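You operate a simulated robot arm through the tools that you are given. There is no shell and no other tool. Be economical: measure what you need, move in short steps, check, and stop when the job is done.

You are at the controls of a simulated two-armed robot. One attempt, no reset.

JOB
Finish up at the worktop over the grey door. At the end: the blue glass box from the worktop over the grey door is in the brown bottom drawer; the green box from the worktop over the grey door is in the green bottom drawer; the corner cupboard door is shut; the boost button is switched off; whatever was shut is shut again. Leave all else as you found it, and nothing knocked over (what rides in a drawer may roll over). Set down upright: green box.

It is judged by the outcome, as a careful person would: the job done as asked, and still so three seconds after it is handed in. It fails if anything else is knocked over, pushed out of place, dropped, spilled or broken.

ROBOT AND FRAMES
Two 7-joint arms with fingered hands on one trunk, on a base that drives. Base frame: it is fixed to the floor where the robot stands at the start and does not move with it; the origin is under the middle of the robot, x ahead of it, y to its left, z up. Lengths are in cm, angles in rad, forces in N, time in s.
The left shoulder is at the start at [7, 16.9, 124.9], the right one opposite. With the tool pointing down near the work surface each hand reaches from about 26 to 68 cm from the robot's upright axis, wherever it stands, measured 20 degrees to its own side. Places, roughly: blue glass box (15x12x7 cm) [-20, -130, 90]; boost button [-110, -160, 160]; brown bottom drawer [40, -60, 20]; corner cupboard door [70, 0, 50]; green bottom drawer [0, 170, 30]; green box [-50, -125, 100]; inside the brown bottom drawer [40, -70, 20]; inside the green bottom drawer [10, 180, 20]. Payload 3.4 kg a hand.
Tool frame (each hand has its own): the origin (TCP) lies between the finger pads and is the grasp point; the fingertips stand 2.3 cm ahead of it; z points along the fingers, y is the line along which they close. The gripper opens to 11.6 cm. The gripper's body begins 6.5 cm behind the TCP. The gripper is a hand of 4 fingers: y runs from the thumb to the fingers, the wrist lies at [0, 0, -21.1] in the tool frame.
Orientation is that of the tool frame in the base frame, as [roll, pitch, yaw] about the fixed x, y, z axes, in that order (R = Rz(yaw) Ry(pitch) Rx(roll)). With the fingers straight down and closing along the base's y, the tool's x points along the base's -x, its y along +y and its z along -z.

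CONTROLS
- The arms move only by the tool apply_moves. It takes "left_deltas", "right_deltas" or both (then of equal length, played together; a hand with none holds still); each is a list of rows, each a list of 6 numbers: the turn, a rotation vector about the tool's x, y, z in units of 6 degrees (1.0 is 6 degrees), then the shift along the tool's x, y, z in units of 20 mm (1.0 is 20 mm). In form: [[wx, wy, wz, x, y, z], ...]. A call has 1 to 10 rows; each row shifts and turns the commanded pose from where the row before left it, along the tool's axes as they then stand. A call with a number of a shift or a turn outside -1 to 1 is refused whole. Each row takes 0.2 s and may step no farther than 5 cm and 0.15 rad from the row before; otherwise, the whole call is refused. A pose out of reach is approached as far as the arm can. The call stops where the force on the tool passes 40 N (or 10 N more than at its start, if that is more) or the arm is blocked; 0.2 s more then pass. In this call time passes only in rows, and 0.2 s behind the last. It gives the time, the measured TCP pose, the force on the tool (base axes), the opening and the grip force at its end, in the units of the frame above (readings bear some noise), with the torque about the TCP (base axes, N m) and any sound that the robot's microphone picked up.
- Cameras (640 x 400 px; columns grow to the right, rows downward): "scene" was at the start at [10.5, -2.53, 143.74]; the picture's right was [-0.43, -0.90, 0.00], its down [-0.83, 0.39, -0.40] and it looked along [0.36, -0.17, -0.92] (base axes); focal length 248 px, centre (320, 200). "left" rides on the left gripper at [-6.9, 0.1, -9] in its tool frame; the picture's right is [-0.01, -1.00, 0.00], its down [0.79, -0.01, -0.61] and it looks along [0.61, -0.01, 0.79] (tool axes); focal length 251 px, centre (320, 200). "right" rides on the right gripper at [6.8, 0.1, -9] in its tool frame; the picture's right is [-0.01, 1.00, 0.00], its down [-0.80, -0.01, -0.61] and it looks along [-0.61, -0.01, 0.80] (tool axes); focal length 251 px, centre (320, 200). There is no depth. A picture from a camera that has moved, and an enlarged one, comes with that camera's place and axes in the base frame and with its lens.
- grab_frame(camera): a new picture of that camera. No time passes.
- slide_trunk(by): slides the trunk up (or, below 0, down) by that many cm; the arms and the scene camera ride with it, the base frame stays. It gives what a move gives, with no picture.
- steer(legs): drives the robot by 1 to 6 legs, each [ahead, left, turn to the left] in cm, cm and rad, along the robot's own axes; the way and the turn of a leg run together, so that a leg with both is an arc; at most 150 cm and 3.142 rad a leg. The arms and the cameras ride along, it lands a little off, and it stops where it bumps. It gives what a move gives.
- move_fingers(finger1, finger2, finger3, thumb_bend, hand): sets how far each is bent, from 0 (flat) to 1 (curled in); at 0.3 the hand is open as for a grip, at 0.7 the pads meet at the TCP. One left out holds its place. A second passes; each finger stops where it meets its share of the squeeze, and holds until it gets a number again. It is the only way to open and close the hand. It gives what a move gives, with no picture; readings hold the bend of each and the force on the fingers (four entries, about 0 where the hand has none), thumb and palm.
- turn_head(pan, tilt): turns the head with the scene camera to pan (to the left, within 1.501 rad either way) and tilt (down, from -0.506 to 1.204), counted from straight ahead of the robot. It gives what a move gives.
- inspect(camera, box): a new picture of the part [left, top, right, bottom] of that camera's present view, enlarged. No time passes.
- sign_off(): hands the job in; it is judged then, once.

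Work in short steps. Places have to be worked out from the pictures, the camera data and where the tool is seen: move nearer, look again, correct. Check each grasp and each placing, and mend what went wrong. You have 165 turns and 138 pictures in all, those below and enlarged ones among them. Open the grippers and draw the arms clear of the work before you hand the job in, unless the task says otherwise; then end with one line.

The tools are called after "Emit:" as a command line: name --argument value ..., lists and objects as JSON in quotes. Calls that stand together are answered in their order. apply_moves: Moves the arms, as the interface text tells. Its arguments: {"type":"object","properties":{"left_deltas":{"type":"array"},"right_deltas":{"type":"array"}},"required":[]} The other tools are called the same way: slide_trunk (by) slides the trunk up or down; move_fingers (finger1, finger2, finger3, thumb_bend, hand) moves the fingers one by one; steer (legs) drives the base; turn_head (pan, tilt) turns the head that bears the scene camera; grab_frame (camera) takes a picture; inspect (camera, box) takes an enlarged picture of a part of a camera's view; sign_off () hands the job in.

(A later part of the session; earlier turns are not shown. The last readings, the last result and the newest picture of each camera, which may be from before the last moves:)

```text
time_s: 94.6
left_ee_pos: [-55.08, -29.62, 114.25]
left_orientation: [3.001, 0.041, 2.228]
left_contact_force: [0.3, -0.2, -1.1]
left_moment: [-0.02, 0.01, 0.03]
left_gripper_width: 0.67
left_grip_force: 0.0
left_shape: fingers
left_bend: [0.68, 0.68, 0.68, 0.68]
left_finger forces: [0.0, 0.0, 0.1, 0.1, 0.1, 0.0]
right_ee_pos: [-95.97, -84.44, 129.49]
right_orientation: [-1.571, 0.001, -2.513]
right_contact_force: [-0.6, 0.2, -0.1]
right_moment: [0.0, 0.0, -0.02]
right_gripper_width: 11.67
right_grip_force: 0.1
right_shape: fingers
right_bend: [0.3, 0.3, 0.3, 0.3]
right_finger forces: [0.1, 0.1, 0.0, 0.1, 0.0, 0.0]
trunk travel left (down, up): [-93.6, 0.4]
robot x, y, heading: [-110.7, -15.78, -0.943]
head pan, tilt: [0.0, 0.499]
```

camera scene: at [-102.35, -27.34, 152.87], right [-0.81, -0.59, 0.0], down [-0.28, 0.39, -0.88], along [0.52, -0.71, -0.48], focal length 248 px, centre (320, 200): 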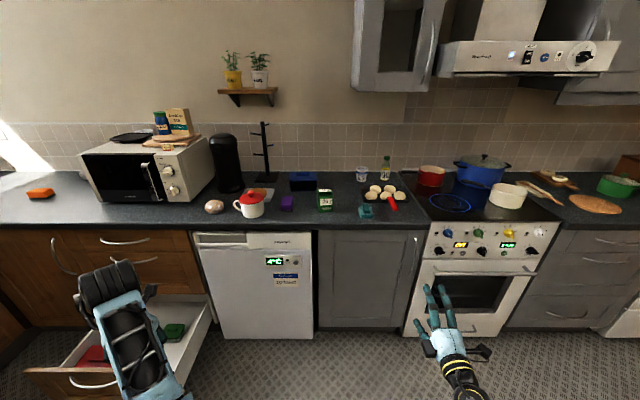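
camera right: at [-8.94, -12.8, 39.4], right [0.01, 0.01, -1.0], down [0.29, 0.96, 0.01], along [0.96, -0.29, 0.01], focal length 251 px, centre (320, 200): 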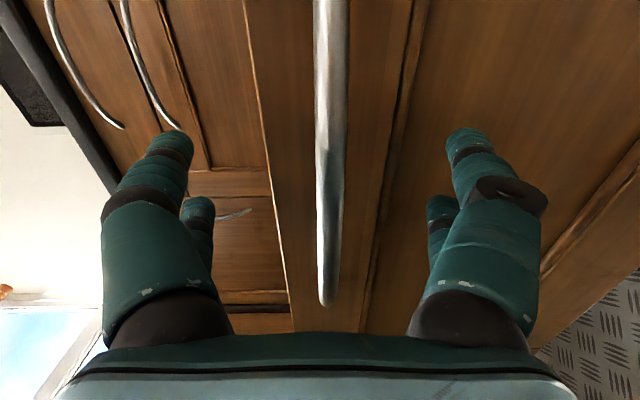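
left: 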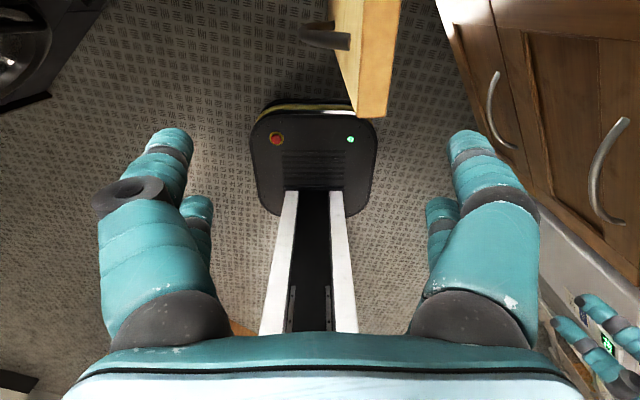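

Good. Raise the remaining 26 cm.

Emit:
apply_moves --right_deltas '[[0, 0, 0, 0, -1, 0], [0, 0, 0, 0, -1, 0], [0, 0, 0, 0, -1, 0], [0, 0, 0, 0, -1, 0], [0, 0, 0, 0, -1, 0], [0, 0, 0, 0, -1, 0], [0, 0, 0, 0, -1, 0], [0, 0, 0, 0, -1, 0], [0, 0, 0, 0, -1, 0], [0, 0, 0, 0, -1, 0]]'

Emit:
move_fingers --hand "right" --finger1 1 --finger2 0.45 --finger3 1 --thumb_bend 1

Emit:
grab_frame --camera "right"

```text
time_s: 96.8
left_ee_pos: [-55.02, -29.53, 114.4]
left_orientation: [3.002, 0.042, 2.226]
left_contact_force: [0.0, -0.1, -0.1]
left_moment: [-0.02, 0.0, -0.03]
left_gripper_width: 0.67
left_grip_force: 0.0
left_shape: fingers
left_bend: [0.68, 0.68, 0.68, 0.68]
left_finger forces: [0.0, 0.0, 0.1, 0.1, 0.0, 0.0]
right_ee_pos: [-96.17, -84.64, 149.54]
right_orientation: [-1.572, 0.002, -2.513]
right_contact_force: [0.7, 0.5, -0.3]
right_moment: [0.01, 0.0, -0.03]
right_gripper_width: 11.67
right_grip_force: 0.1
right_shape: fingers
right_bend: [0.3, 0.3, 0.3, 0.3]
right_finger forces: [0.1, 0.1, 0.0, 0.0, 0.0, 0.0]
trunk travel left (down, up): [-93.6, 0.4]
robot x, y, heading: [-111.17, -16.3, -0.942]
head pan, tilt: [0.0, 0.499]
```

```text
time_s: 97.8
left_ee_pos: [-55.0, -29.6, 114.37]
left_orientation: [3.002, 0.043, 2.227]
left_contact_force: [-0.1, -0.2, -0.7]
left_moment: [-0.03, -0.02, -0.02]
left_gripper_width: 0.65
left_grip_force: 0.1
left_shape: fingers
left_bend: [0.68, 0.68, 0.68, 0.68]
left_finger forces: [0.0, 0.0, 0.1, 0.0, 0.0, 0.0]
right_ee_pos: [-96.14, -84.68, 149.61]
right_orientation: [-1.571, 0.002, -2.513]
right_contact_force: [0.1, -0.8, 0.3]
right_moment: [-0.02, 0.03, -0.01]
right_gripper_width: 0.26
right_grip_force: 0.0
right_shape: fingers
right_bend: [0.75, 0.45, 1.0, 0.94]
right_finger forces: [0.0, 0.0, 0.1, 0.0, 0.0, 0.0]
trunk travel left (down, up): [-93.6, 0.4]
robot x, y, heading: [-110.7, -15.93, -0.945]
head pan, tilt: [0.0, 0.499]
```

```text
97 pictures are left
camera right: at [-106.91, -81.43, 149.4], right [0.01, 0.01, -1.0], down [0.29, 0.96, 0.01], along [0.96, -0.29, 0.01], focal length 251 px, centre (320, 200)
```

right: 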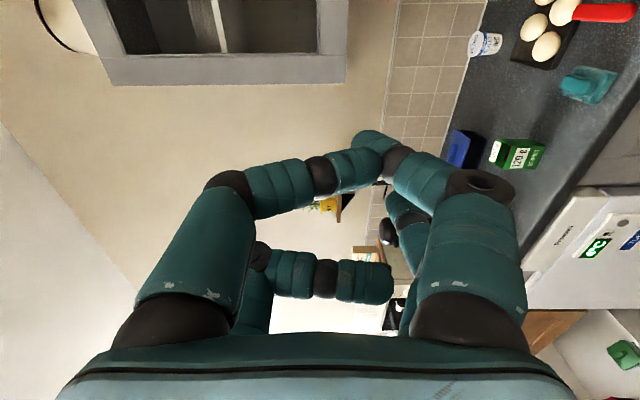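

To identify the fingers, I flatten finger 2 and curl the rest, then look.

Emit:
move_fingers --hand "right" --finger1 1 --finger2 0.1 --finger3 1 --thumb_bend 1

Emit:
grab_frame --camera "right"

Emit:
grab_frame --camera "scene"

```text
time_s: 98.8
left_ee_pos: [-55.0, -29.66, 114.27]
left_orientation: [3.003, 0.043, 2.226]
left_contact_force: [-0.1, 0.2, 0.3]
left_moment: [-0.01, -0.01, 0.0]
left_gripper_width: 0.65
left_grip_force: 0.1
left_shape: fingers
left_bend: [0.68, 0.68, 0.68, 0.68]
left_finger forces: [0.0, 0.0, 0.0, 0.0, 0.0, 0.0]
right_ee_pos: [-96.02, -84.67, 149.53]
right_orientation: [-1.571, 0.002, -2.513]
right_contact_force: [0.0, 0.5, 0.0]
right_moment: [0.03, 0.0, 0.0]
right_gripper_width: 0.36
right_grip_force: 0.1
right_shape: fingers
right_bend: [0.75, 0.1, 1.0, 0.95]
right_finger forces: [0.0, 0.1, 0.1, 0.1, 0.1, 0.0]
trunk travel left (down, up): [-93.6, 0.4]
robot x, y, heading: [-110.53, -15.73, -0.943]
head pan, tilt: [0.0, 0.499]
```

```text
96 pictures are left
camera right: at [-106.9, -81.42, 149.41], right [0.01, 0.01, -1.0], down [0.29, 0.96, 0.01], along [0.96, -0.29, 0.01], focal length 251 px, centre (320, 200)
```

right: 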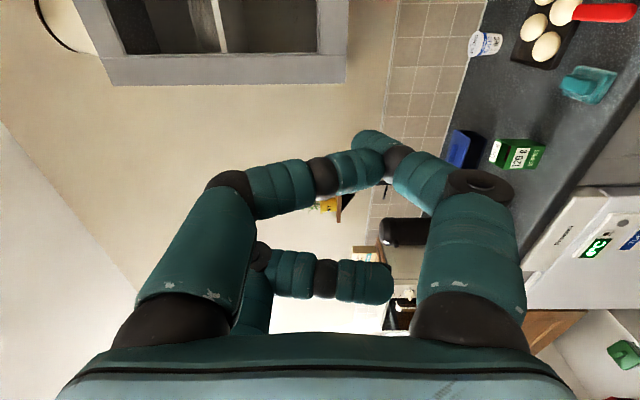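

```text
95 pictures are left
camera scene: at [-102.34, -27.34, 166.87], right [-0.81, -0.59, 0.0], down [-0.28, 0.39, -0.88], along [0.52, -0.71, -0.48], focal length 248 px, centre (320, 200)
```

scene: 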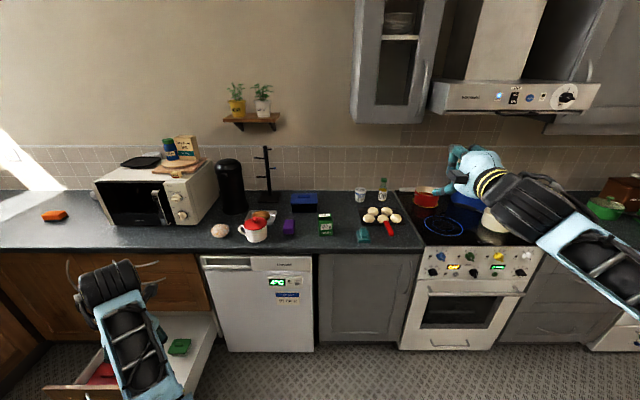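

Finger layout is clear now. I make finger 1 the pointer, curl the rest, and drive right 48 cm toward the hood controls.

Emit:
move_fingers --hand "right" --finger1 0.45 --finger2 1 --finger3 1 --thumb_bend 1

Emit:
steer --legs '[[0, -48, 0]]'

Emit:
turn_head --pan -0.35 --tilt 0.15

Emit:
grab_frame --camera "scene"

Emit:
grab_frame --camera "right"

```text
time_s: 99.8
left_ee_pos: [-55.05, -29.59, 114.34]
left_orientation: [3.002, 0.043, 2.226]
left_contact_force: [-0.2, -0.2, 0.0]
left_moment: [0.01, 0.01, -0.01]
left_gripper_width: 0.65
left_grip_force: 0.1
left_shape: fingers
left_bend: [0.68, 0.68, 0.68, 0.68]
left_finger forces: [0.0, 0.1, 0.0, 0.1, 0.1, 0.0]
right_ee_pos: [-96.13, -84.65, 149.49]
right_orientation: [-1.569, 0.0, -2.514]
right_contact_force: [0.8, 0.1, 0.0]
right_moment: [-0.01, 0.0, 0.03]
right_gripper_width: 2.23
right_grip_force: 0.1
right_shape: fingers
right_bend: [0.45, 0.91, 1.0, 1.0]
right_finger forces: [0.0, 0.1, 0.0, 0.0, 0.0, 0.1]
trunk travel left (down, up): [-93.6, 0.4]
robot x, y, heading: [-110.75, -15.96, -0.943]
head pan, tilt: [0.0, 0.499]
```

```text
time_s: 102.7
left_ee_pos: [-94.47, -58.43, 114.27]
left_orientation: [3.003, 0.041, 2.223]
left_contact_force: [0.3, 0.6, -0.2]
left_moment: [-0.02, 0.01, -0.02]
left_gripper_width: 0.66
left_grip_force: 0.1
left_shape: fingers
left_bend: [0.68, 0.68, 0.68, 0.68]
left_finger forces: [0.0, 0.1, 0.0, 0.0, 0.0, 0.1]
right_ee_pos: [-135.73, -113.06, 149.52]
right_orientation: [-1.57, 0.0, -2.519]
right_contact_force: [0.5, 0.9, -0.1]
right_moment: [0.0, 0.02, 0.0]
right_gripper_width: 2.23
right_grip_force: 0.0
right_shape: fingers
right_bend: [0.45, 0.91, 1.0, 1.0]
right_finger forces: [0.0, 0.0, 0.1, 0.0, 0.1, 0.0]
trunk travel left (down, up): [-93.6, 0.4]
robot x, y, heading: [-150.61, -44.42, -0.951]
head pan, tilt: [0.0, 0.499]
```

```text
time_s: 103.5
left_ee_pos: [-94.63, -58.49, 114.29]
left_orientation: [3.001, 0.042, 2.222]
left_contact_force: [0.0, 0.2, 0.1]
left_moment: [-0.01, 0.02, 0.01]
left_gripper_width: 0.67
left_grip_force: 0.1
left_shape: fingers
left_bend: [0.68, 0.68, 0.68, 0.68]
left_finger forces: [0.0, 0.1, 0.0, 0.1, 0.0, 0.0]
right_ee_pos: [-136.04, -113.24, 149.58]
right_orientation: [-1.571, 0.004, -2.519]
right_contact_force: [0.5, 0.0, -0.3]
right_moment: [-0.02, 0.0, -0.02]
right_gripper_width: 2.25
right_grip_force: 0.0
right_shape: fingers
right_bend: [0.45, 0.91, 1.0, 1.0]
right_finger forces: [0.0, 0.0, 0.0, 0.0, 0.0, 0.0]
trunk travel left (down, up): [-93.6, 0.4]
robot x, y, heading: [-150.1, -44.17, -0.948]
head pan, tilt: [-0.351, 0.15]
```

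```text
94 pictures are left
camera scene: at [-144.76, -57.5, 170.1], right [-0.96, -0.27, 0.0], down [-0.04, 0.15, -0.99], along [0.27, -0.95, -0.15], focal length 248 px, centre (320, 200)
```

scene: 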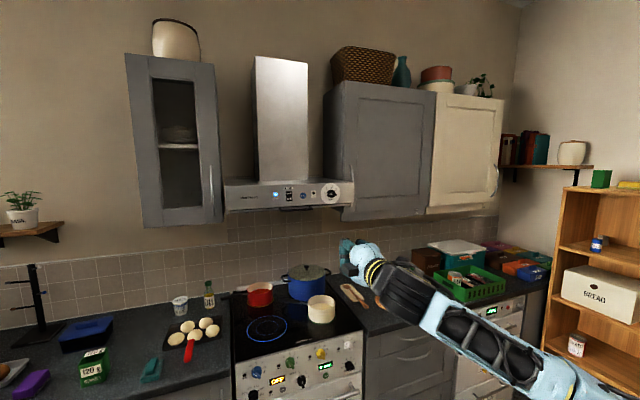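

```text
93 pictures are left
camera right: at [-146.84, -110.0, 149.39], right [0.01, 0.01, -1.0], down [0.29, 0.96, 0.01], along [0.96, -0.29, 0.01], focal length 251 px, centre (320, 200)
```

right: 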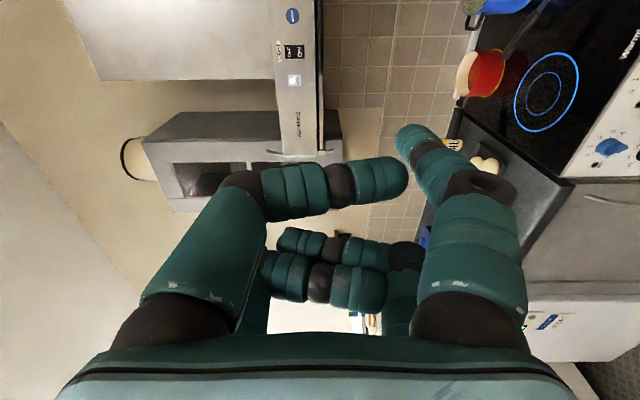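

Zoom in on the hood from the scene camera to refine the button's place.

Emit:
inspect --camera "scene" --box '[220, 165, 360, 225]'

Emit:
inspect --camera "right" --box '[240, 0, 360, 75]'

```text
4.57 times, centred on (290, 195) of scene
camera zoom: at [-144.76, -57.5, 170.1], right [-0.96, -0.27, 0.0], down [-0.04, 0.15, -0.99], along [0.27, -0.95, -0.15], focal length 1133 px, centre (457, 223)
```

zoom: 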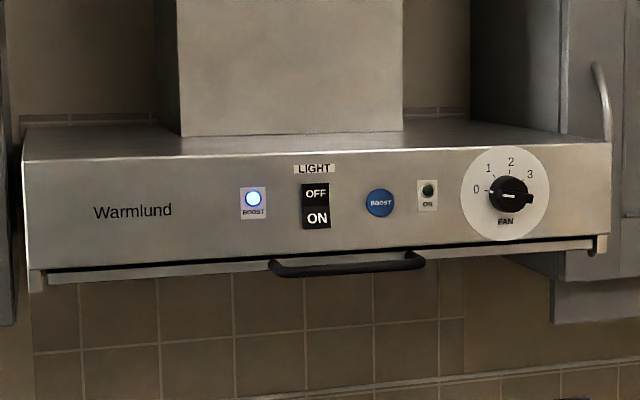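

```text
5.33 times, centred on (300, 38) of right
camera zoom: at [-146.84, -110.0, 149.39], right [0.01, 0.01, -1.0], down [0.29, 0.96, 0.01], along [0.96, -0.29, 0.01], focal length 1341 px, centre (427, 1067)
```

zoom: 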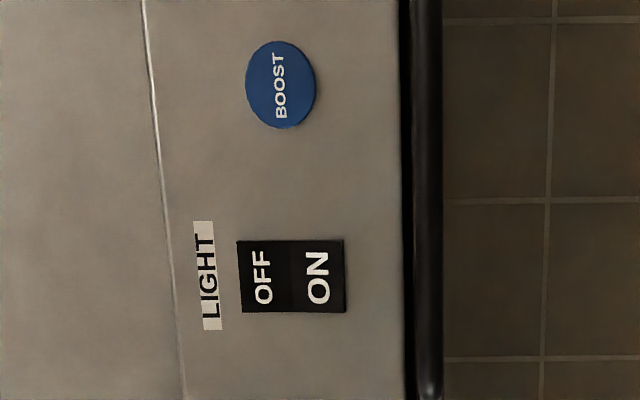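

Triangulated button: (-106.6,-163.6,155.3). I raise the hand 9.8 cm and shift 3.2 cm to the right, then drive ahead 46 and check.

Emit:
apply_moves --right_deltas '[[0, 0, 0, 0.32, -0.98, 0], [0, 0, 0, 0.32, -0.98, 0], [0, 0, 0, 0.32, -0.98, 0], [0, 0, 0, 0.32, -0.98, 0], [0, 0, 0, 0.32, -0.98, 0]]'

Emit:
steer --legs '[[44, 0, 0]]'

Emit:
grab_frame --camera "right"

Emit:
grab_frame --camera "scene"

```text
time_s: 104.7
left_ee_pos: [-94.69, -58.43, 114.42]
left_orientation: [3.001, 0.039, 2.22]
left_contact_force: [-0.9, -1.0, 0.2]
left_moment: [-0.03, 0.02, 0.02]
left_gripper_width: 0.64
left_grip_force: 0.2
left_shape: fingers
left_bend: [0.68, 0.68, 0.68, 0.68]
left_finger forces: [0.0, 0.1, 0.0, 0.0, 0.0, 0.0]
right_ee_pos: [-138.63, -115.1, 159.22]
right_orientation: [-1.571, 0.001, -2.521]
right_contact_force: [-0.2, 0.3, -0.7]
right_moment: [0.03, 0.02, -0.02]
right_gripper_width: 2.23
right_grip_force: 0.1
right_shape: fingers
right_bend: [0.45, 0.91, 1.0, 1.0]
right_finger forces: [0.0, 0.1, 0.1, 0.1, 0.1, 0.1]
trunk travel left (down, up): [-93.6, 0.4]
robot x, y, heading: [-149.84, -44.52, -0.947]
head pan, tilt: [-0.351, 0.15]
```

```text
time_s: 107.3
left_ee_pos: [-69.5, -93.79, 114.38]
left_orientation: [3.002, 0.043, 2.217]
left_contact_force: [-0.3, -0.3, 0.4]
left_moment: [-0.03, 0.01, 0.0]
left_gripper_width: 0.67
left_grip_force: 0.0
left_shape: fingers
left_bend: [0.68, 0.68, 0.68, 0.68]
left_finger forces: [0.0, 0.1, 0.0, 0.0, 0.1, 0.0]
right_ee_pos: [-113.96, -150.23, 159.42]
right_orientation: [-1.57, 0.002, -2.525]
right_contact_force: [-0.6, -0.2, -0.2]
right_moment: [0.03, 0.02, 0.0]
right_gripper_width: 2.23
right_grip_force: 0.1
right_shape: fingers
right_bend: [0.45, 0.91, 1.0, 1.0]
right_finger forces: [0.0, 0.0, 0.0, 0.1, 0.0, 0.0]
trunk travel left (down, up): [-93.6, 0.4]
robot x, y, heading: [-125.16, -79.44, -0.953]
head pan, tilt: [-0.351, 0.15]
```

```text
90 pictures are left
camera right: at [-124.69, -146.83, 159.27], right [0.01, 0.01, -1.0], down [0.3, 0.95, 0.01], along [0.95, -0.3, 0.01], focal length 251 px, centre (320, 200)
```

right: 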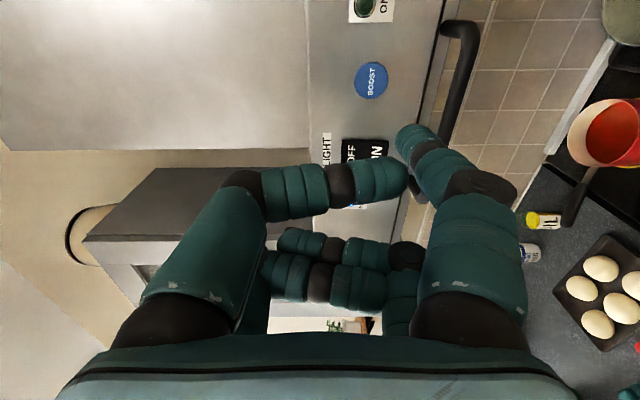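

```text
89 pictures are left
camera scene: at [-119.75, -92.51, 170.13], right [-0.96, -0.26, 0.0], down [-0.04, 0.14, -0.99], along [0.26, -0.95, -0.15], focal length 248 px, centre (320, 200)
```

scene: 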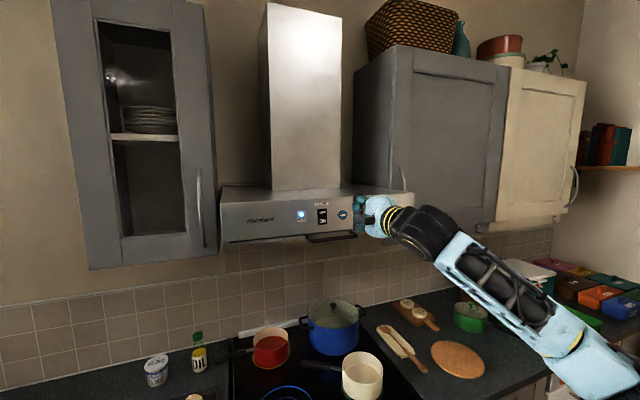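

Finger tip is aligned with the button (lateral error <0.5 cm), about 12 cm short. Drive 8 cm closer, then press slowly by arm.

Emit:
steer --legs '[[8, 0, 0]]'

Emit:
grab_frame --camera "right"

```text
time_s: 108.4
left_ee_pos: [-65.39, -99.95, 114.62]
left_orientation: [3.002, 0.048, 2.217]
left_contact_force: [-0.2, 0.4, 0.4]
left_moment: [-0.04, -0.03, 0.01]
left_gripper_width: 0.65
left_grip_force: 0.0
left_shape: fingers
left_bend: [0.68, 0.68, 0.68, 0.68]
left_finger forces: [0.1, 0.0, 0.1, 0.1, 0.1, 0.0]
right_ee_pos: [-109.89, -155.94, 159.79]
right_orientation: [-1.563, 0.001, -2.525]
right_contact_force: [0.4, 1.0, -0.1]
right_moment: [0.01, -0.01, 0.0]
right_gripper_width: 2.24
right_grip_force: 0.0
right_shape: fingers
right_bend: [0.45, 0.91, 1.0, 1.0]
right_finger forces: [0.0, 0.0, 0.0, 0.0, 0.0, 0.0]
trunk travel left (down, up): [-93.6, 0.4]
robot x, y, heading: [-120.2, -86.48, -0.951]
head pan, tilt: [-0.351, 0.15]
```

```text
88 pictures are left
camera right: at [-120.59, -152.67, 159.61], right [0.01, 0.0, -1.0], down [0.3, 0.95, 0.0], along [0.95, -0.3, 0.01], focal length 251 px, centre (320, 200)
```

right: 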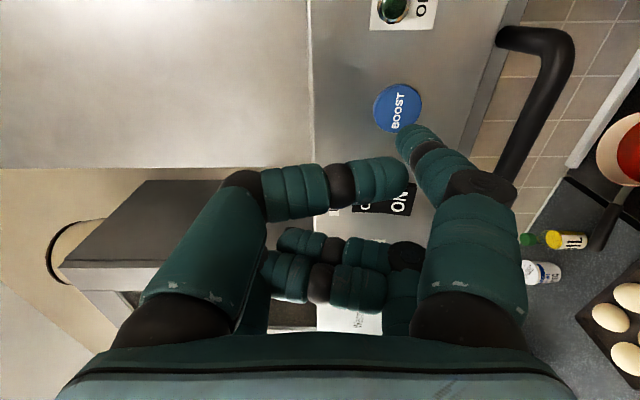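

Approach 4 cm more with slight correction, then press in 3 mm steps.

Emit:
apply_moves --right_deltas '[[0, 0, 0, -0.1, 0.2, 0.5], [0, 0, 0, 0, 0, 0.5], [0, 0, 0, 0, 0, 0.5], [0, 0, 0, 0, 0, 0.4], [0, 0, 0, 0, 0, 0.15], [0, 0, 0, 0, 0, 0.15], [0, 0, 0, 0, 0, 0.15]]'

Emit:
grab_frame --camera "right"

Emit:
inspect --camera "scene" --box '[220, 165, 420, 265]'

```text
time_s: 110.0
left_ee_pos: [-65.49, -99.48, 114.71]
left_orientation: [3.002, 0.05, 2.217]
left_contact_force: [-0.7, 0.2, -0.7]
left_moment: [0.0, 0.03, 0.02]
left_gripper_width: 0.65
left_grip_force: 0.1
left_shape: fingers
left_bend: [0.68, 0.68, 0.68, 0.68]
left_finger forces: [0.0, 0.0, 0.1, 0.1, 0.0, 0.1]
right_ee_pos: [-107.32, -159.15, 159.71]
right_orientation: [-1.558, 0.002, -2.526]
right_contact_force: [-18.0, 26.5, 3.5]
right_moment: [1.28, 0.98, -0.53]
right_gripper_width: 2.44
right_grip_force: 15.9
right_shape: fingers
right_bend: [0.47, 0.91, 1.0, 1.0]
right_finger forces: [31.1, 0.0, 0.0, 0.1, 0.1, 0.1]
trunk travel left (down, up): [-93.6, 0.4]
robot x, y, heading: [-120.35, -86.07, -0.957]
head pan, tilt: [-0.351, 0.15]
heard: click
```

```text
87 pictures are left
camera right: at [-118.13, -155.75, 159.52], right [0.02, -0.01, -1.0], down [0.3, 0.95, 0.0], along [0.95, -0.3, 0.02], focal length 251 px, centre (320, 200)
```

right: 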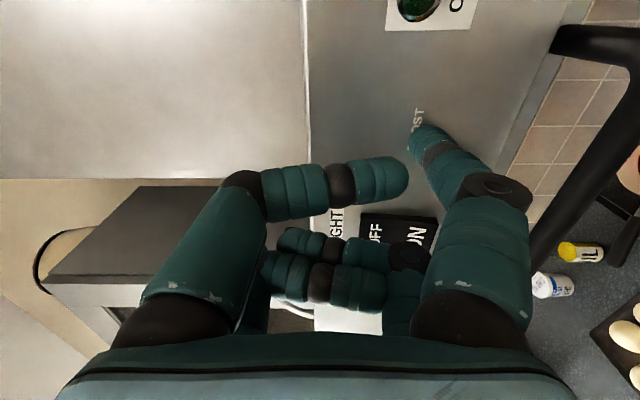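

```text
3.20 times, centred on (320, 215) of scene
camera zoom: at [-116.03, -97.67, 170.26], right [-0.96, -0.26, 0.0], down [-0.03, 0.13, -0.99], along [0.26, -0.96, -0.14], focal length 793 px, centre (320, 152)
```

zoom: 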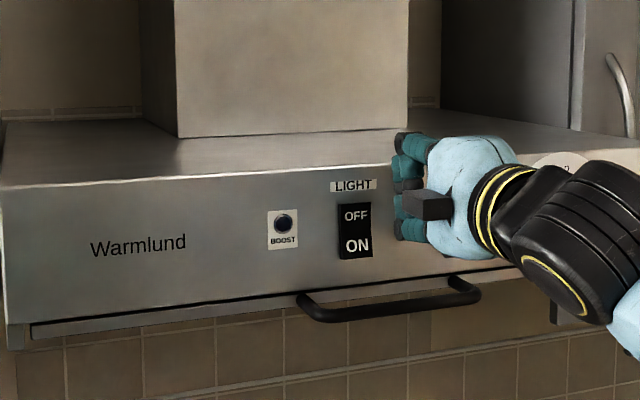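

Click heard and the boost lamp is out. I retreat straight back and confirm it stays off.

Emit:
apply_moves --right_deltas '[[0, 0, 0, 0, 0, -0.5], [0, 0, 0, 0, 0, -1], [0, 0, 0, 0, 0, -1], [0, 0, 0, 0, 0, -1]]'

Emit:
steer --legs '[[-30, 0, 0]]'

Emit:
inspect --camera "scene" --box '[220, 145, 420, 245]'

```text
time_s: 111.0
left_ee_pos: [-64.91, -100.39, 114.38]
left_orientation: [3.003, 0.043, 2.215]
left_contact_force: [0.1, -0.6, -0.5]
left_moment: [0.01, -0.01, 0.01]
left_gripper_width: 0.65
left_grip_force: 0.0
left_shape: fingers
left_bend: [0.68, 0.68, 0.68, 0.68]
left_finger forces: [0.0, 0.1, 0.1, 0.0, 0.0, 0.1]
right_ee_pos: [-110.6, -154.67, 159.05]
right_orientation: [-1.57, 0.004, -2.523]
right_contact_force: [-0.2, 0.1, 0.5]
right_moment: [0.02, 0.0, 0.0]
right_gripper_width: 2.22
right_grip_force: 0.0
right_shape: fingers
right_bend: [0.45, 0.91, 1.0, 1.0]
right_finger forces: [0.1, 0.0, 0.0, 0.0, 0.1, 0.1]
trunk travel left (down, up): [-93.6, 0.4]
robot x, y, heading: [-120.07, -86.12, -0.954]
head pan, tilt: [-0.351, 0.15]
```

```text
time_s: 113.0
left_ee_pos: [-82.06, -76.1, 114.26]
left_orientation: [3.002, 0.038, 2.218]
left_contact_force: [0.0, -0.4, -0.2]
left_moment: [0.03, 0.03, 0.0]
left_gripper_width: 0.66
left_grip_force: 0.0
left_shape: fingers
left_bend: [0.68, 0.68, 0.68, 0.68]
left_finger forces: [0.0, 0.1, 0.1, 0.0, 0.0, 0.0]
right_ee_pos: [-127.55, -130.47, 158.94]
right_orientation: [-1.572, 0.001, -2.523]
right_contact_force: [0.5, 0.1, -1.0]
right_moment: [-0.01, 0.0, -0.02]
right_gripper_width: 2.23
right_grip_force: 0.2
right_shape: fingers
right_bend: [0.45, 0.91, 1.0, 1.0]
right_finger forces: [0.0, 0.0, 0.1, 0.1, 0.1, 0.0]
trunk travel left (down, up): [-93.6, 0.4]
robot x, y, heading: [-138.11, -61.94, -0.945]
head pan, tilt: [-0.351, 0.15]
```

```text
3.20 times, centred on (320, 195) of scene
camera zoom: at [-132.17, -75.02, 170.07], right [-0.96, -0.27, 0.0], down [-0.04, 0.15, -0.99], along [0.26, -0.95, -0.15], focal length 793 px, centre (320, 216)
```

zoom: 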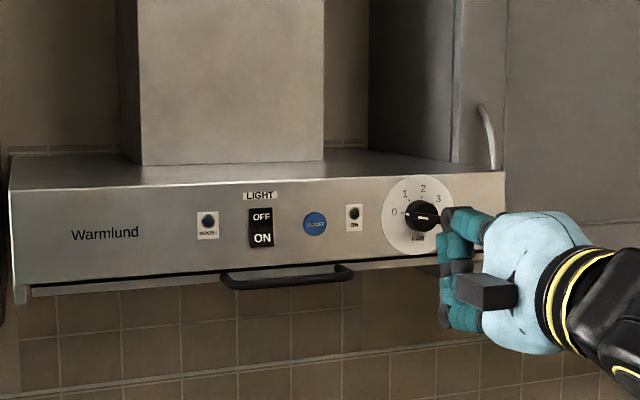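

Boost is confirmed off. I open the right hand and lower trunk and arm, to return the right hand to a fingers-down pose.

Emit:
slide_trunk --by -18

Emit:
move_fingers --hand "right" --finger1 0.3 --finger2 0.3 --finger3 0.3 --thumb_bend 0.3

Emit:
steer --legs '[[-15, 40, 0]]'

Emit:
apply_moves --right_deltas '[[0, 0, 0, 0, 1, -0.5], [0, 0, 0, 0, 1, -0.5], [0, 0, 0, 0, 1, -0.5], [0, 0, 0, 0, 1, -0.5], [0, 0, 0, 0, 1, -0.4], [0, 0, 0, 0, 1, 0], [0, 0, 0, 0, 1, 0], [0, 0, 0, 0, 1, 0], [0, 0, 0, 0, 1, 0], [0, 0, 0, 0, 1, 0]]'

Emit:
apply_moves --right_deltas '[[0, 0, 0.95, 0, 1, 0], [0, 0, 0.95, 0, 1, 0], [0, 0, 0.95, 0, 1, 0], [0, 0, 0.95, 0, 1, 0], [0, 0, 0.95, 0, 0.8, 0], [0, 0, 0.95, 0, 0, 0], [0, 0, 0.95, 0, 0, 0], [0, 0, 0.95, 0, 0, 0], [0, 0, 0.95, 0, 0, 0], [0, 0, 0.95, 0, 0, 0]]'

```text
time_s: 115.0
left_ee_pos: [-82.32, -75.88, 96.29]
left_orientation: [3.002, 0.043, 2.218]
left_contact_force: [-0.5, 0.4, 0.7]
left_moment: [-0.04, 0.0, 0.01]
left_gripper_width: 0.65
left_grip_force: 0.1
left_shape: fingers
left_bend: [0.68, 0.68, 0.68, 0.68]
left_finger forces: [0.0, 0.0, 0.0, 0.0, 0.1, 0.0]
right_ee_pos: [-127.8, -130.19, 141.03]
right_orientation: [-1.572, 0.001, -2.523]
right_contact_force: [0.2, -0.3, 0.2]
right_moment: [-0.02, -0.03, -0.01]
right_gripper_width: 2.24
right_grip_force: 0.0
right_shape: fingers
right_bend: [0.45, 0.91, 1.0, 1.0]
right_finger forces: [0.0, 0.0, 0.1, 0.0, 0.0, 0.0]
trunk travel left (down, up): [-75.6, 18.4]
robot x, y, heading: [-137.98, -61.32, -0.952]
head pan, tilt: [-0.351, 0.15]
```

```text
time_s: 116.0
left_ee_pos: [-82.29, -75.85, 96.22]
left_orientation: [3.0, 0.042, 2.218]
left_contact_force: [0.6, 0.3, -0.5]
left_moment: [0.01, 0.02, -0.01]
left_gripper_width: 0.66
left_grip_force: 0.0
left_shape: fingers
left_bend: [0.68, 0.68, 0.68, 0.68]
left_finger forces: [0.0, 0.0, 0.0, 0.1, 0.0, 0.1]
right_ee_pos: [-127.77, -130.22, 141.07]
right_orientation: [-1.571, 0.002, -2.522]
right_contact_force: [-0.3, -0.5, 0.9]
right_moment: [-0.03, 0.02, -0.01]
right_gripper_width: 11.64
right_grip_force: 0.0
right_shape: fingers
right_bend: [0.3, 0.3, 0.3, 0.3]
right_finger forces: [0.0, 0.0, 0.0, 0.0, 0.1, 0.1]
trunk travel left (down, up): [-75.6, 18.4]
robot x, y, heading: [-137.7, -61.89, -0.957]
head pan, tilt: [-0.351, 0.15]
```

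```text
time_s: 118.6
left_ee_pos: [-58.66, -40.63, 96.37]
left_orientation: [3.002, 0.04, 2.218]
left_contact_force: [0.8, 0.3, 0.7]
left_moment: [-0.03, 0.01, 0.04]
left_gripper_width: 0.64
left_grip_force: 0.1
left_shape: fingers
left_bend: [0.68, 0.68, 0.68, 0.68]
left_finger forces: [0.1, 0.0, 0.1, 0.1, 0.1, 0.0]
right_ee_pos: [-104.2, -95.12, 140.99]
right_orientation: [-1.571, 0.003, -2.523]
right_contact_force: [0.1, -0.8, 0.4]
right_moment: [0.0, -0.01, 0.01]
right_gripper_width: 11.66
right_grip_force: 0.1
right_shape: fingers
right_bend: [0.3, 0.3, 0.3, 0.3]
right_finger forces: [0.0, 0.0, 0.0, 0.1, 0.0, 0.0]
trunk travel left (down, up): [-75.6, 18.4]
robot x, y, heading: [-114.08, -26.8, -0.951]
head pan, tilt: [-0.351, 0.15]
```

```text
time_s: 120.8
left_ee_pos: [-58.49, -40.62, 96.36]
left_orientation: [3.002, 0.042, 2.218]
left_contact_force: [-0.5, 0.5, 0.2]
left_moment: [0.0, -0.01, 0.0]
left_gripper_width: 0.69
left_grip_force: 0.0
left_shape: fingers
left_bend: [0.68, 0.68, 0.68, 0.68]
left_finger forces: [0.1, 0.1, 0.1, 0.0, 0.0, 0.1]
right_ee_pos: [-106.87, -90.99, 120.9]
right_orientation: [-1.569, 0.004, -2.52]
right_contact_force: [-0.1, 0.0, -1.3]
right_moment: [-0.05, 0.03, 0.04]
right_gripper_width: 11.67
right_grip_force: 0.1
right_shape: fingers
right_bend: [0.3, 0.3, 0.3, 0.3]
right_finger forces: [0.1, 0.1, 0.0, 0.0, 0.1, 0.1]
trunk travel left (down, up): [-75.6, 18.4]
robot x, y, heading: [-114.42, -26.03, -0.955]
head pan, tilt: [-0.351, 0.15]
```

```text
time_s: 123.0
left_ee_pos: [-58.61, -40.63, 96.37]
left_orientation: [3.001, 0.041, 2.219]
left_contact_force: [-0.1, -0.4, 0.1]
left_moment: [0.0, -0.01, 0.02]
left_gripper_width: 0.67
left_grip_force: 0.1
left_shape: fingers
left_bend: [0.68, 0.68, 0.68, 0.68]
left_finger forces: [0.0, 0.1, 0.0, 0.0, 0.0, 0.0]
right_ee_pos: [-105.33, -89.99, 111.72]
right_orientation: [-1.569, 0.999, -2.521]
right_contact_force: [0.0, 0.0, 0.0]
right_moment: [-0.02, 0.0, -0.01]
right_gripper_width: 11.66
right_grip_force: 0.1
right_shape: fingers
right_bend: [0.3, 0.3, 0.3, 0.3]
right_finger forces: [0.1, 0.1, 0.0, 0.0, 0.0, 0.0]
trunk travel left (down, up): [-75.6, 18.4]
robot x, y, heading: [-114.58, -26.43, -0.949]
head pan, tilt: [-0.351, 0.15]
```

Finish unrolling and pitch the right hand back down.

Emit:
apply_moves --right_deltas '[[0, 0, 0.92, 0, 0, 0], [0, 0, 0.92, 0, 0, 0], [0, 0, 0.92, 0, 0, 0], [0, 0, 0.92, 0, 0, 0], [0, 0, 0.92, 0, 0, 0], [0, 0, 0.92, 0, 0, 0], [0, 0.95, 0, 0, 0, 0], [0, 0.95, 0, 0, 0, 0], [0, 0.95, 0, 0, 0, 0], [0, 0.95, 0, 0, 0, 0]]'

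Emit:
apply_moves --right_deltas '[[0, 0.95, 0, 0, 0, 0], [0, 0.95, 0, 0, 0, 0], [0, 0.95, 0, 0, 0, 0], [0, 0.95, 0, 0, 0, 0], [0, 0.95, 0, 0, 0, 0], [0, 0.95, 0, 0, 0, 0], [0, 0.95, 0, 0, 0, 0], [0, 0.95, 0, 0, 0, 0]]'

Emit:
turn_head --pan 0.0 --tilt 0.6

Emit:
grab_frame --camera "scene"

```text
time_s: 125.2
left_ee_pos: [-58.64, -40.71, 96.34]
left_orientation: [3.002, 0.041, 2.22]
left_contact_force: [0.6, -0.1, 0.5]
left_moment: [0.02, 0.0, 0.0]
left_gripper_width: 0.66
left_grip_force: 0.1
left_shape: fingers
left_bend: [0.68, 0.68, 0.68, 0.68]
left_finger forces: [0.0, 0.0, 0.0, 0.1, 0.0, 0.0]
right_ee_pos: [-105.41, -89.98, 111.73]
right_orientation: [3.128, 1.17, 2.18]
right_contact_force: [-0.1, -0.8, 0.7]
right_moment: [0.04, -0.04, 0.02]
right_gripper_width: 11.63
right_grip_force: 0.1
right_shape: fingers
right_bend: [0.3, 0.3, 0.3, 0.3]
right_finger forces: [0.0, 0.0, 0.0, 0.0, 0.0, 0.1]
trunk travel left (down, up): [-75.6, 18.4]
robot x, y, heading: [-114.69, -26.21, -0.952]
head pan, tilt: [-0.351, 0.15]
```

```text
time_s: 127.0
left_ee_pos: [-58.65, -40.68, 96.22]
left_orientation: [3.002, 0.043, 2.218]
left_contact_force: [-0.5, 0.2, 0.6]
left_moment: [0.0, -0.01, 0.02]
left_gripper_width: 0.64
left_grip_force: 0.0
left_shape: fingers
left_bend: [0.68, 0.68, 0.68, 0.68]
left_finger forces: [0.1, 0.1, 0.0, 0.0, 0.0, 0.0]
right_ee_pos: [-105.12, -90.11, 111.74]
right_orientation: [3.135, 0.374, 2.189]
right_contact_force: [0.5, 0.5, 0.5]
right_moment: [0.01, 0.02, 0.0]
right_gripper_width: 11.62
right_grip_force: 0.0
right_shape: fingers
right_bend: [0.3, 0.3, 0.3, 0.3]
right_finger forces: [0.0, 0.0, 0.0, 0.0, 0.0, 0.0]
trunk travel left (down, up): [-75.6, 18.4]
robot x, y, heading: [-114.05, -26.47, -0.951]
head pan, tilt: [-0.351, 0.15]
```

```text
time_s: 127.9
left_ee_pos: [-58.56, -40.51, 96.36]
left_orientation: [3.001, 0.043, 2.218]
left_contact_force: [-0.9, 0.5, 0.5]
left_moment: [-0.01, 0.0, 0.0]
left_gripper_width: 0.66
left_grip_force: 0.1
left_shape: fingers
left_bend: [0.68, 0.68, 0.68, 0.68]
left_finger forces: [0.1, 0.0, 0.1, 0.0, 0.1, 0.0]
right_ee_pos: [-105.27, -90.08, 111.74]
right_orientation: [3.136, 0.379, 2.189]
right_contact_force: [0.4, 0.2, -0.1]
right_moment: [0.01, 0.03, 0.02]
right_gripper_width: 11.64
right_grip_force: 0.0
right_shape: fingers
right_bend: [0.3, 0.3, 0.3, 0.3]
right_finger forces: [0.0, 0.0, 0.1, 0.0, 0.1, 0.0]
trunk travel left (down, up): [-75.6, 18.4]
robot x, y, heading: [-114.26, -26.43, -0.95]
head pan, tilt: [0.0, 0.6]
```

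```text
84 pictures are left
camera scene: at [-106.08, -37.73, 147.97], right [-0.81, -0.58, 0.0], down [-0.33, 0.46, -0.83], along [0.48, -0.67, -0.56], focal length 248 px, centre (320, 200)
```

scene: 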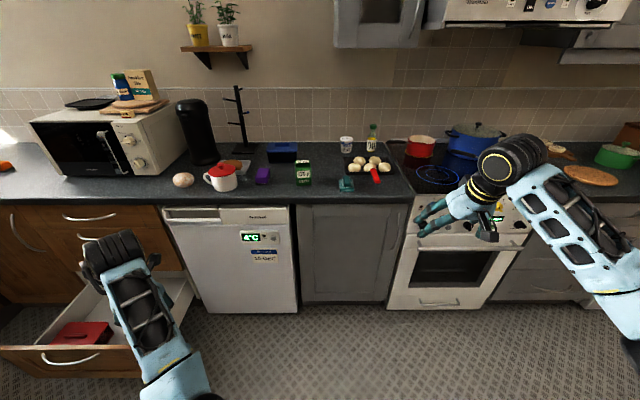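

I need the left hand pulled in before approaching the counter; try drawing it back.

Emit:
apply_moves --left_deltas '[[0, 0, 0, 0.8, 0, 0.3], [0, 0, 0, 0.8, 0, 0.3], [0, 0, 0, 0.8, 0, 0.3], [0, 0, 0, 0.8, 0, 0.3], [0, 0, 0, 0.8, 0, 0.3], [0, 0, 0, 0.8, 0, 0.3], [0, 0, 0, 0.8, 0, 0.3], [0, 0, 0, 0.8, 0, 0.3]]'

Emit:
turn_head --pan 0.5 --tilt 1.0

Emit:
grab_frame --camera "scene"

```text
time_s: 129.1
left_ee_pos: [-56.75, -34.98, 100.54]
left_orientation: [2.899, 0.217, 2.257]
left_contact_force: [-0.1, -0.7, 0.2]
left_moment: [0.02, -0.02, 0.0]
left_gripper_width: 0.65
left_grip_force: 0.0
left_shape: fingers
left_bend: [0.68, 0.68, 0.68, 0.68]
left_finger forces: [0.1, 0.0, 0.0, 0.1, 0.0, 0.0]
right_ee_pos: [-105.44, -90.28, 111.73]
right_orientation: [3.135, 0.376, 2.188]
right_contact_force: [0.3, -0.3, 0.5]
right_moment: [-0.01, 0.01, -0.04]
right_gripper_width: 11.67
right_grip_force: 0.1
right_shape: fingers
right_bend: [0.3, 0.3, 0.3, 0.3]
right_finger forces: [0.0, 0.0, 0.0, 0.0, 0.0, 0.0]
trunk travel left (down, up): [-75.6, 18.4]
robot x, y, heading: [-114.47, -26.57, -0.949]
head pan, tilt: [0.0, 0.6]
stopped in row 5 (left hand): the arm was blocked; the commanded pose is now the measured one
```

```text
time_s: 130.1
left_ee_pos: [-56.82, -35.0, 100.3]
left_orientation: [2.901, 0.214, 2.257]
left_contact_force: [0.2, 0.1, -0.1]
left_moment: [0.03, 0.02, -0.01]
left_gripper_width: 0.67
left_grip_force: 0.1
left_shape: fingers
left_bend: [0.68, 0.68, 0.68, 0.68]
left_finger forces: [0.0, 0.0, 0.0, 0.0, 0.0, 0.1]
right_ee_pos: [-105.35, -90.09, 111.7]
right_orientation: [3.137, 0.377, 2.189]
right_contact_force: [0.3, -0.2, -0.1]
right_moment: [-0.01, -0.04, -0.02]
right_gripper_width: 11.64
right_grip_force: 0.0
right_shape: fingers
right_bend: [0.3, 0.3, 0.3, 0.3]
right_finger forces: [0.1, 0.0, 0.0, 0.1, 0.0, 0.0]
trunk travel left (down, up): [-75.6, 18.4]
robot x, y, heading: [-114.44, -26.69, -0.954]
head pan, tilt: [0.499, 1.0]
```

```text
83 pictures are left
camera scene: at [-104.94, -33.58, 144.76], right [-0.44, -0.9, 0.0], down [-0.76, 0.37, -0.54], along [0.49, -0.24, -0.84], focal length 248 px, centre (320, 200)
```

scene: 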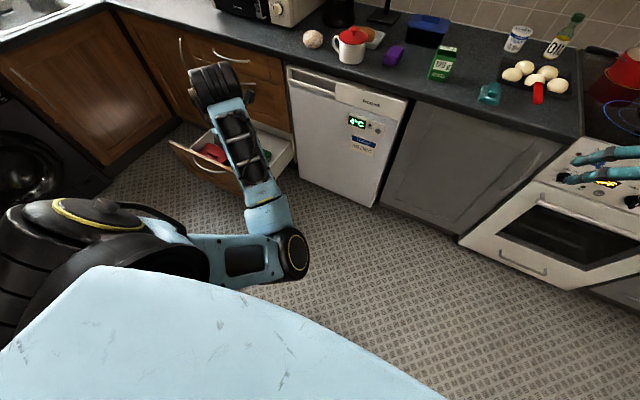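

The left elbow is folded inward. I try moving the left hand out sideways and back to unfold it, since floor space is free here.

Emit:
apply_moves --left_deltas '[[0, 0, 0, 0, 1, 0.8], [0, 0, 0, 0, 1, 0.8], [0, 0, 0, 0, 1, 0.8], [0, 0, 0, 0, 1, 0.8], [0, 0, 0, 0, 1, 0.8], [0, 0, 0, 0, 1, 0.8], [0, 0, 0, 0.5, 1, 0.5], [0, 0, 0, 0.5, 1, 0], [0, 0, 0, 0.5, 1, 0], [0, 0, 0, 0.5, 1, 0]]'

Emit:
grab_frame --camera "scene"

```text
time_s: 132.2
left_ee_pos: [-41.66, -19.28, 93.79]
left_orientation: [2.907, 0.214, 2.253]
left_contact_force: [0.2, 1.3, 0.9]
left_moment: [0.0, -0.02, -0.02]
left_gripper_width: 0.66
left_grip_force: 0.0
left_shape: fingers
left_bend: [0.68, 0.68, 0.68, 0.68]
left_finger forces: [0.0, 0.0, 0.1, 0.1, 0.1, 0.0]
right_ee_pos: [-105.32, -89.99, 111.74]
right_orientation: [3.139, 0.377, 2.189]
right_contact_force: [0.2, -0.5, -0.1]
right_moment: [0.0, 0.02, 0.0]
right_gripper_width: 11.67
right_grip_force: 0.0
right_shape: fingers
right_bend: [0.3, 0.3, 0.3, 0.3]
right_finger forces: [0.0, 0.0, 0.0, 0.0, 0.0, 0.0]
trunk travel left (down, up): [-75.6, 18.4]
robot x, y, heading: [-114.35, -26.51, -0.948]
head pan, tilt: [0.499, 1.0]
```

```text
82 pictures are left
camera scene: at [-104.88, -33.48, 144.76], right [-0.44, -0.9, 0.0], down [-0.76, 0.37, -0.54], along [0.49, -0.24, -0.84], focal length 248 px, centre (320, 200)
```

scene: 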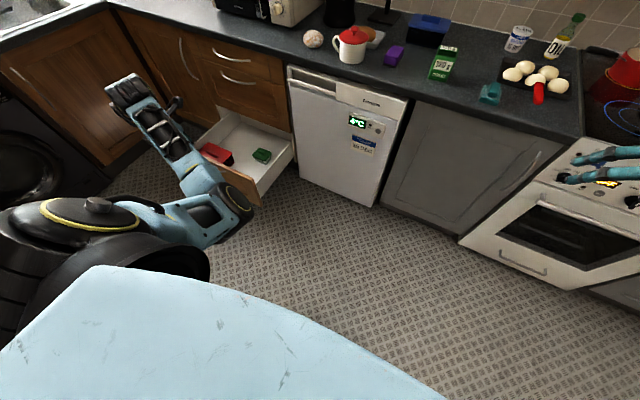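

It unfolds. Continue drawing the left hand backward.

Emit:
apply_moves --left_deltas '[[0, 0, 0, 1, 0.2, 0.2], [0, 0, 0, 1, 0.2, 0.2], [0, 0, 0, 1, 0, 0.2], [0, 0, 0, 1, 0, 0.2], [0, 0, 0, 1, -0.2, 0.2], [0, 0, 0, 1, -0.2, 0.2], [0, 0, 0, 1, -0.2, 0.2], [0, 0, 0, 1, -0.2, 0.2]]'

Emit:
grab_frame --camera "scene"

```text
time_s: 134.1
left_ee_pos: [-51.18, -7.72, 87.32]
left_orientation: [2.907, 0.213, 2.253]
left_contact_force: [-0.4, 0.4, -0.1]
left_moment: [0.04, -0.01, -0.01]
left_gripper_width: 0.65
left_grip_force: 0.0
left_shape: fingers
left_bend: [0.68, 0.68, 0.68, 0.68]
left_finger forces: [0.0, 0.0, 0.0, 0.1, 0.1, 0.2]
right_ee_pos: [-105.41, -90.01, 111.77]
right_orientation: [3.135, 0.379, 2.189]
right_contact_force: [0.0, -0.7, 0.4]
right_moment: [0.0, 0.01, 0.0]
right_gripper_width: 11.67
right_grip_force: 0.0
right_shape: fingers
right_bend: [0.3, 0.3, 0.3, 0.3]
right_finger forces: [0.1, 0.0, 0.0, 0.0, 0.0, 0.0]
trunk travel left (down, up): [-75.6, 18.4]
robot x, y, heading: [-113.93, -26.25, -0.951]
head pan, tilt: [0.499, 1.0]
```

```text
81 pictures are left
camera scene: at [-104.97, -33.52, 144.76], right [-0.44, -0.9, 0.0], down [-0.76, 0.37, -0.54], along [0.49, -0.24, -0.84], focal length 248 px, centre (320, 200)
```

scene: 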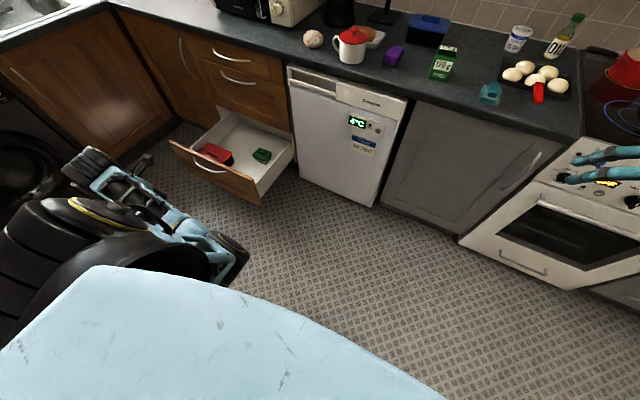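

The left arm is now compact. I raise the trunk slightly, drive left 50 and ahead 50 to the box's worktop, and look.

Emit:
slide_trunk --by 6

Emit:
steer --legs '[[0, 50, 0.015], [48, 0, 0]]'

Emit:
turn_head --pan -0.4 --tilt 0.7

Emit:
grab_frame --camera "scene"

Emit:
grab_frame --camera "right"

```text
time_s: 135.1
left_ee_pos: [-51.08, -7.78, 93.29]
left_orientation: [2.909, 0.212, 2.252]
left_contact_force: [-0.2, -0.2, 1.0]
left_moment: [-0.02, 0.02, 0.0]
left_gripper_width: 0.69
left_grip_force: 0.2
left_shape: fingers
left_bend: [0.68, 0.68, 0.68, 0.68]
left_finger forces: [0.0, 0.0, 0.0, 0.0, 0.0, 0.0]
right_ee_pos: [-105.3, -90.04, 117.68]
right_orientation: [3.136, 0.377, 2.188]
right_contact_force: [0.2, 0.2, -0.1]
right_moment: [-0.02, 0.0, 0.01]
right_gripper_width: 11.64
right_grip_force: 0.0
right_shape: fingers
right_bend: [0.3, 0.3, 0.3, 0.3]
right_finger forces: [0.0, 0.0, 0.1, 0.1, 0.0, 0.1]
trunk travel left (down, up): [-81.6, 12.4]
robot x, y, heading: [-114.28, -26.13, -0.947]
head pan, tilt: [0.499, 1.0]
```

```text
time_s: 140.4
left_ee_pos: [16.84, -16.57, 93.24]
left_orientation: [2.906, 0.212, 2.263]
left_contact_force: [0.7, -0.4, -0.4]
left_moment: [0.03, -0.02, 0.0]
left_gripper_width: 0.64
left_grip_force: 0.0
left_shape: fingers
left_bend: [0.68, 0.68, 0.68, 0.68]
left_finger forces: [0.0, 0.0, 0.0, 0.1, 0.1, 0.0]
right_ee_pos: [-36.54, -99.33, 117.79]
right_orientation: [3.136, 0.38, 2.194]
right_contact_force: [1.5, -0.5, 0.1]
right_moment: [0.03, -0.01, -0.02]
right_gripper_width: 11.65
right_grip_force: 0.0
right_shape: fingers
right_bend: [0.3, 0.3, 0.3, 0.3]
right_finger forces: [0.0, 0.0, 0.0, 0.1, 0.0, 0.0]
trunk travel left (down, up): [-81.6, 12.4]
robot x, y, heading: [-46.45, -35.85, -0.945]
head pan, tilt: [0.499, 1.0]
```

```text
time_s: 141.6
left_ee_pos: [16.97, -16.69, 93.21]
left_orientation: [2.908, 0.213, 2.261]
left_contact_force: [-0.6, 0.0, 0.4]
left_moment: [-0.01, -0.04, -0.01]
left_gripper_width: 0.66
left_grip_force: 0.1
left_shape: fingers
left_bend: [0.68, 0.68, 0.68, 0.68]
left_finger forces: [0.1, 0.0, 0.0, 0.0, 0.0, 0.1]
right_ee_pos: [-36.74, -99.41, 117.69]
right_orientation: [3.137, 0.376, 2.195]
right_contact_force: [0.2, -0.4, -0.2]
right_moment: [0.01, 0.06, 0.03]
right_gripper_width: 11.66
right_grip_force: 0.1
right_shape: fingers
right_bend: [0.3, 0.3, 0.3, 0.3]
right_finger forces: [0.0, 0.1, 0.0, 0.0, 0.0, 0.0]
trunk travel left (down, up): [-81.6, 12.4]
robot x, y, heading: [-46.31, -35.98, -0.942]
head pan, tilt: [-0.4, 0.7]
```

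```text
80 pictures are left
camera scene: at [-40.98, -48.24, 153.09], right [-0.97, -0.23, 0.0], down [-0.15, 0.63, -0.76], along [0.17, -0.74, -0.64], focal length 248 px, centre (320, 200)
```

scene: 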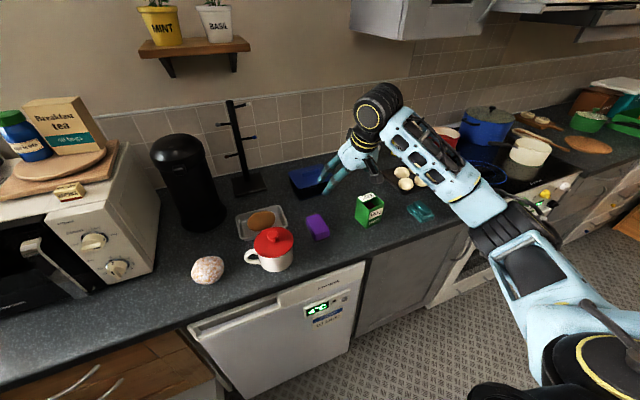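

```text
79 pictures are left
camera right: at [-42.21, -91.66, 123.53], right [0.81, 0.58, 0.01], down [0.29, -0.42, 0.86], along [0.5, -0.7, -0.52], focal length 251 px, centre (320, 200)
```

right: 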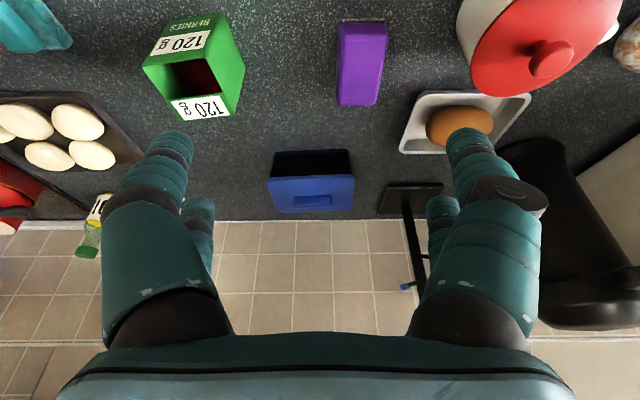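

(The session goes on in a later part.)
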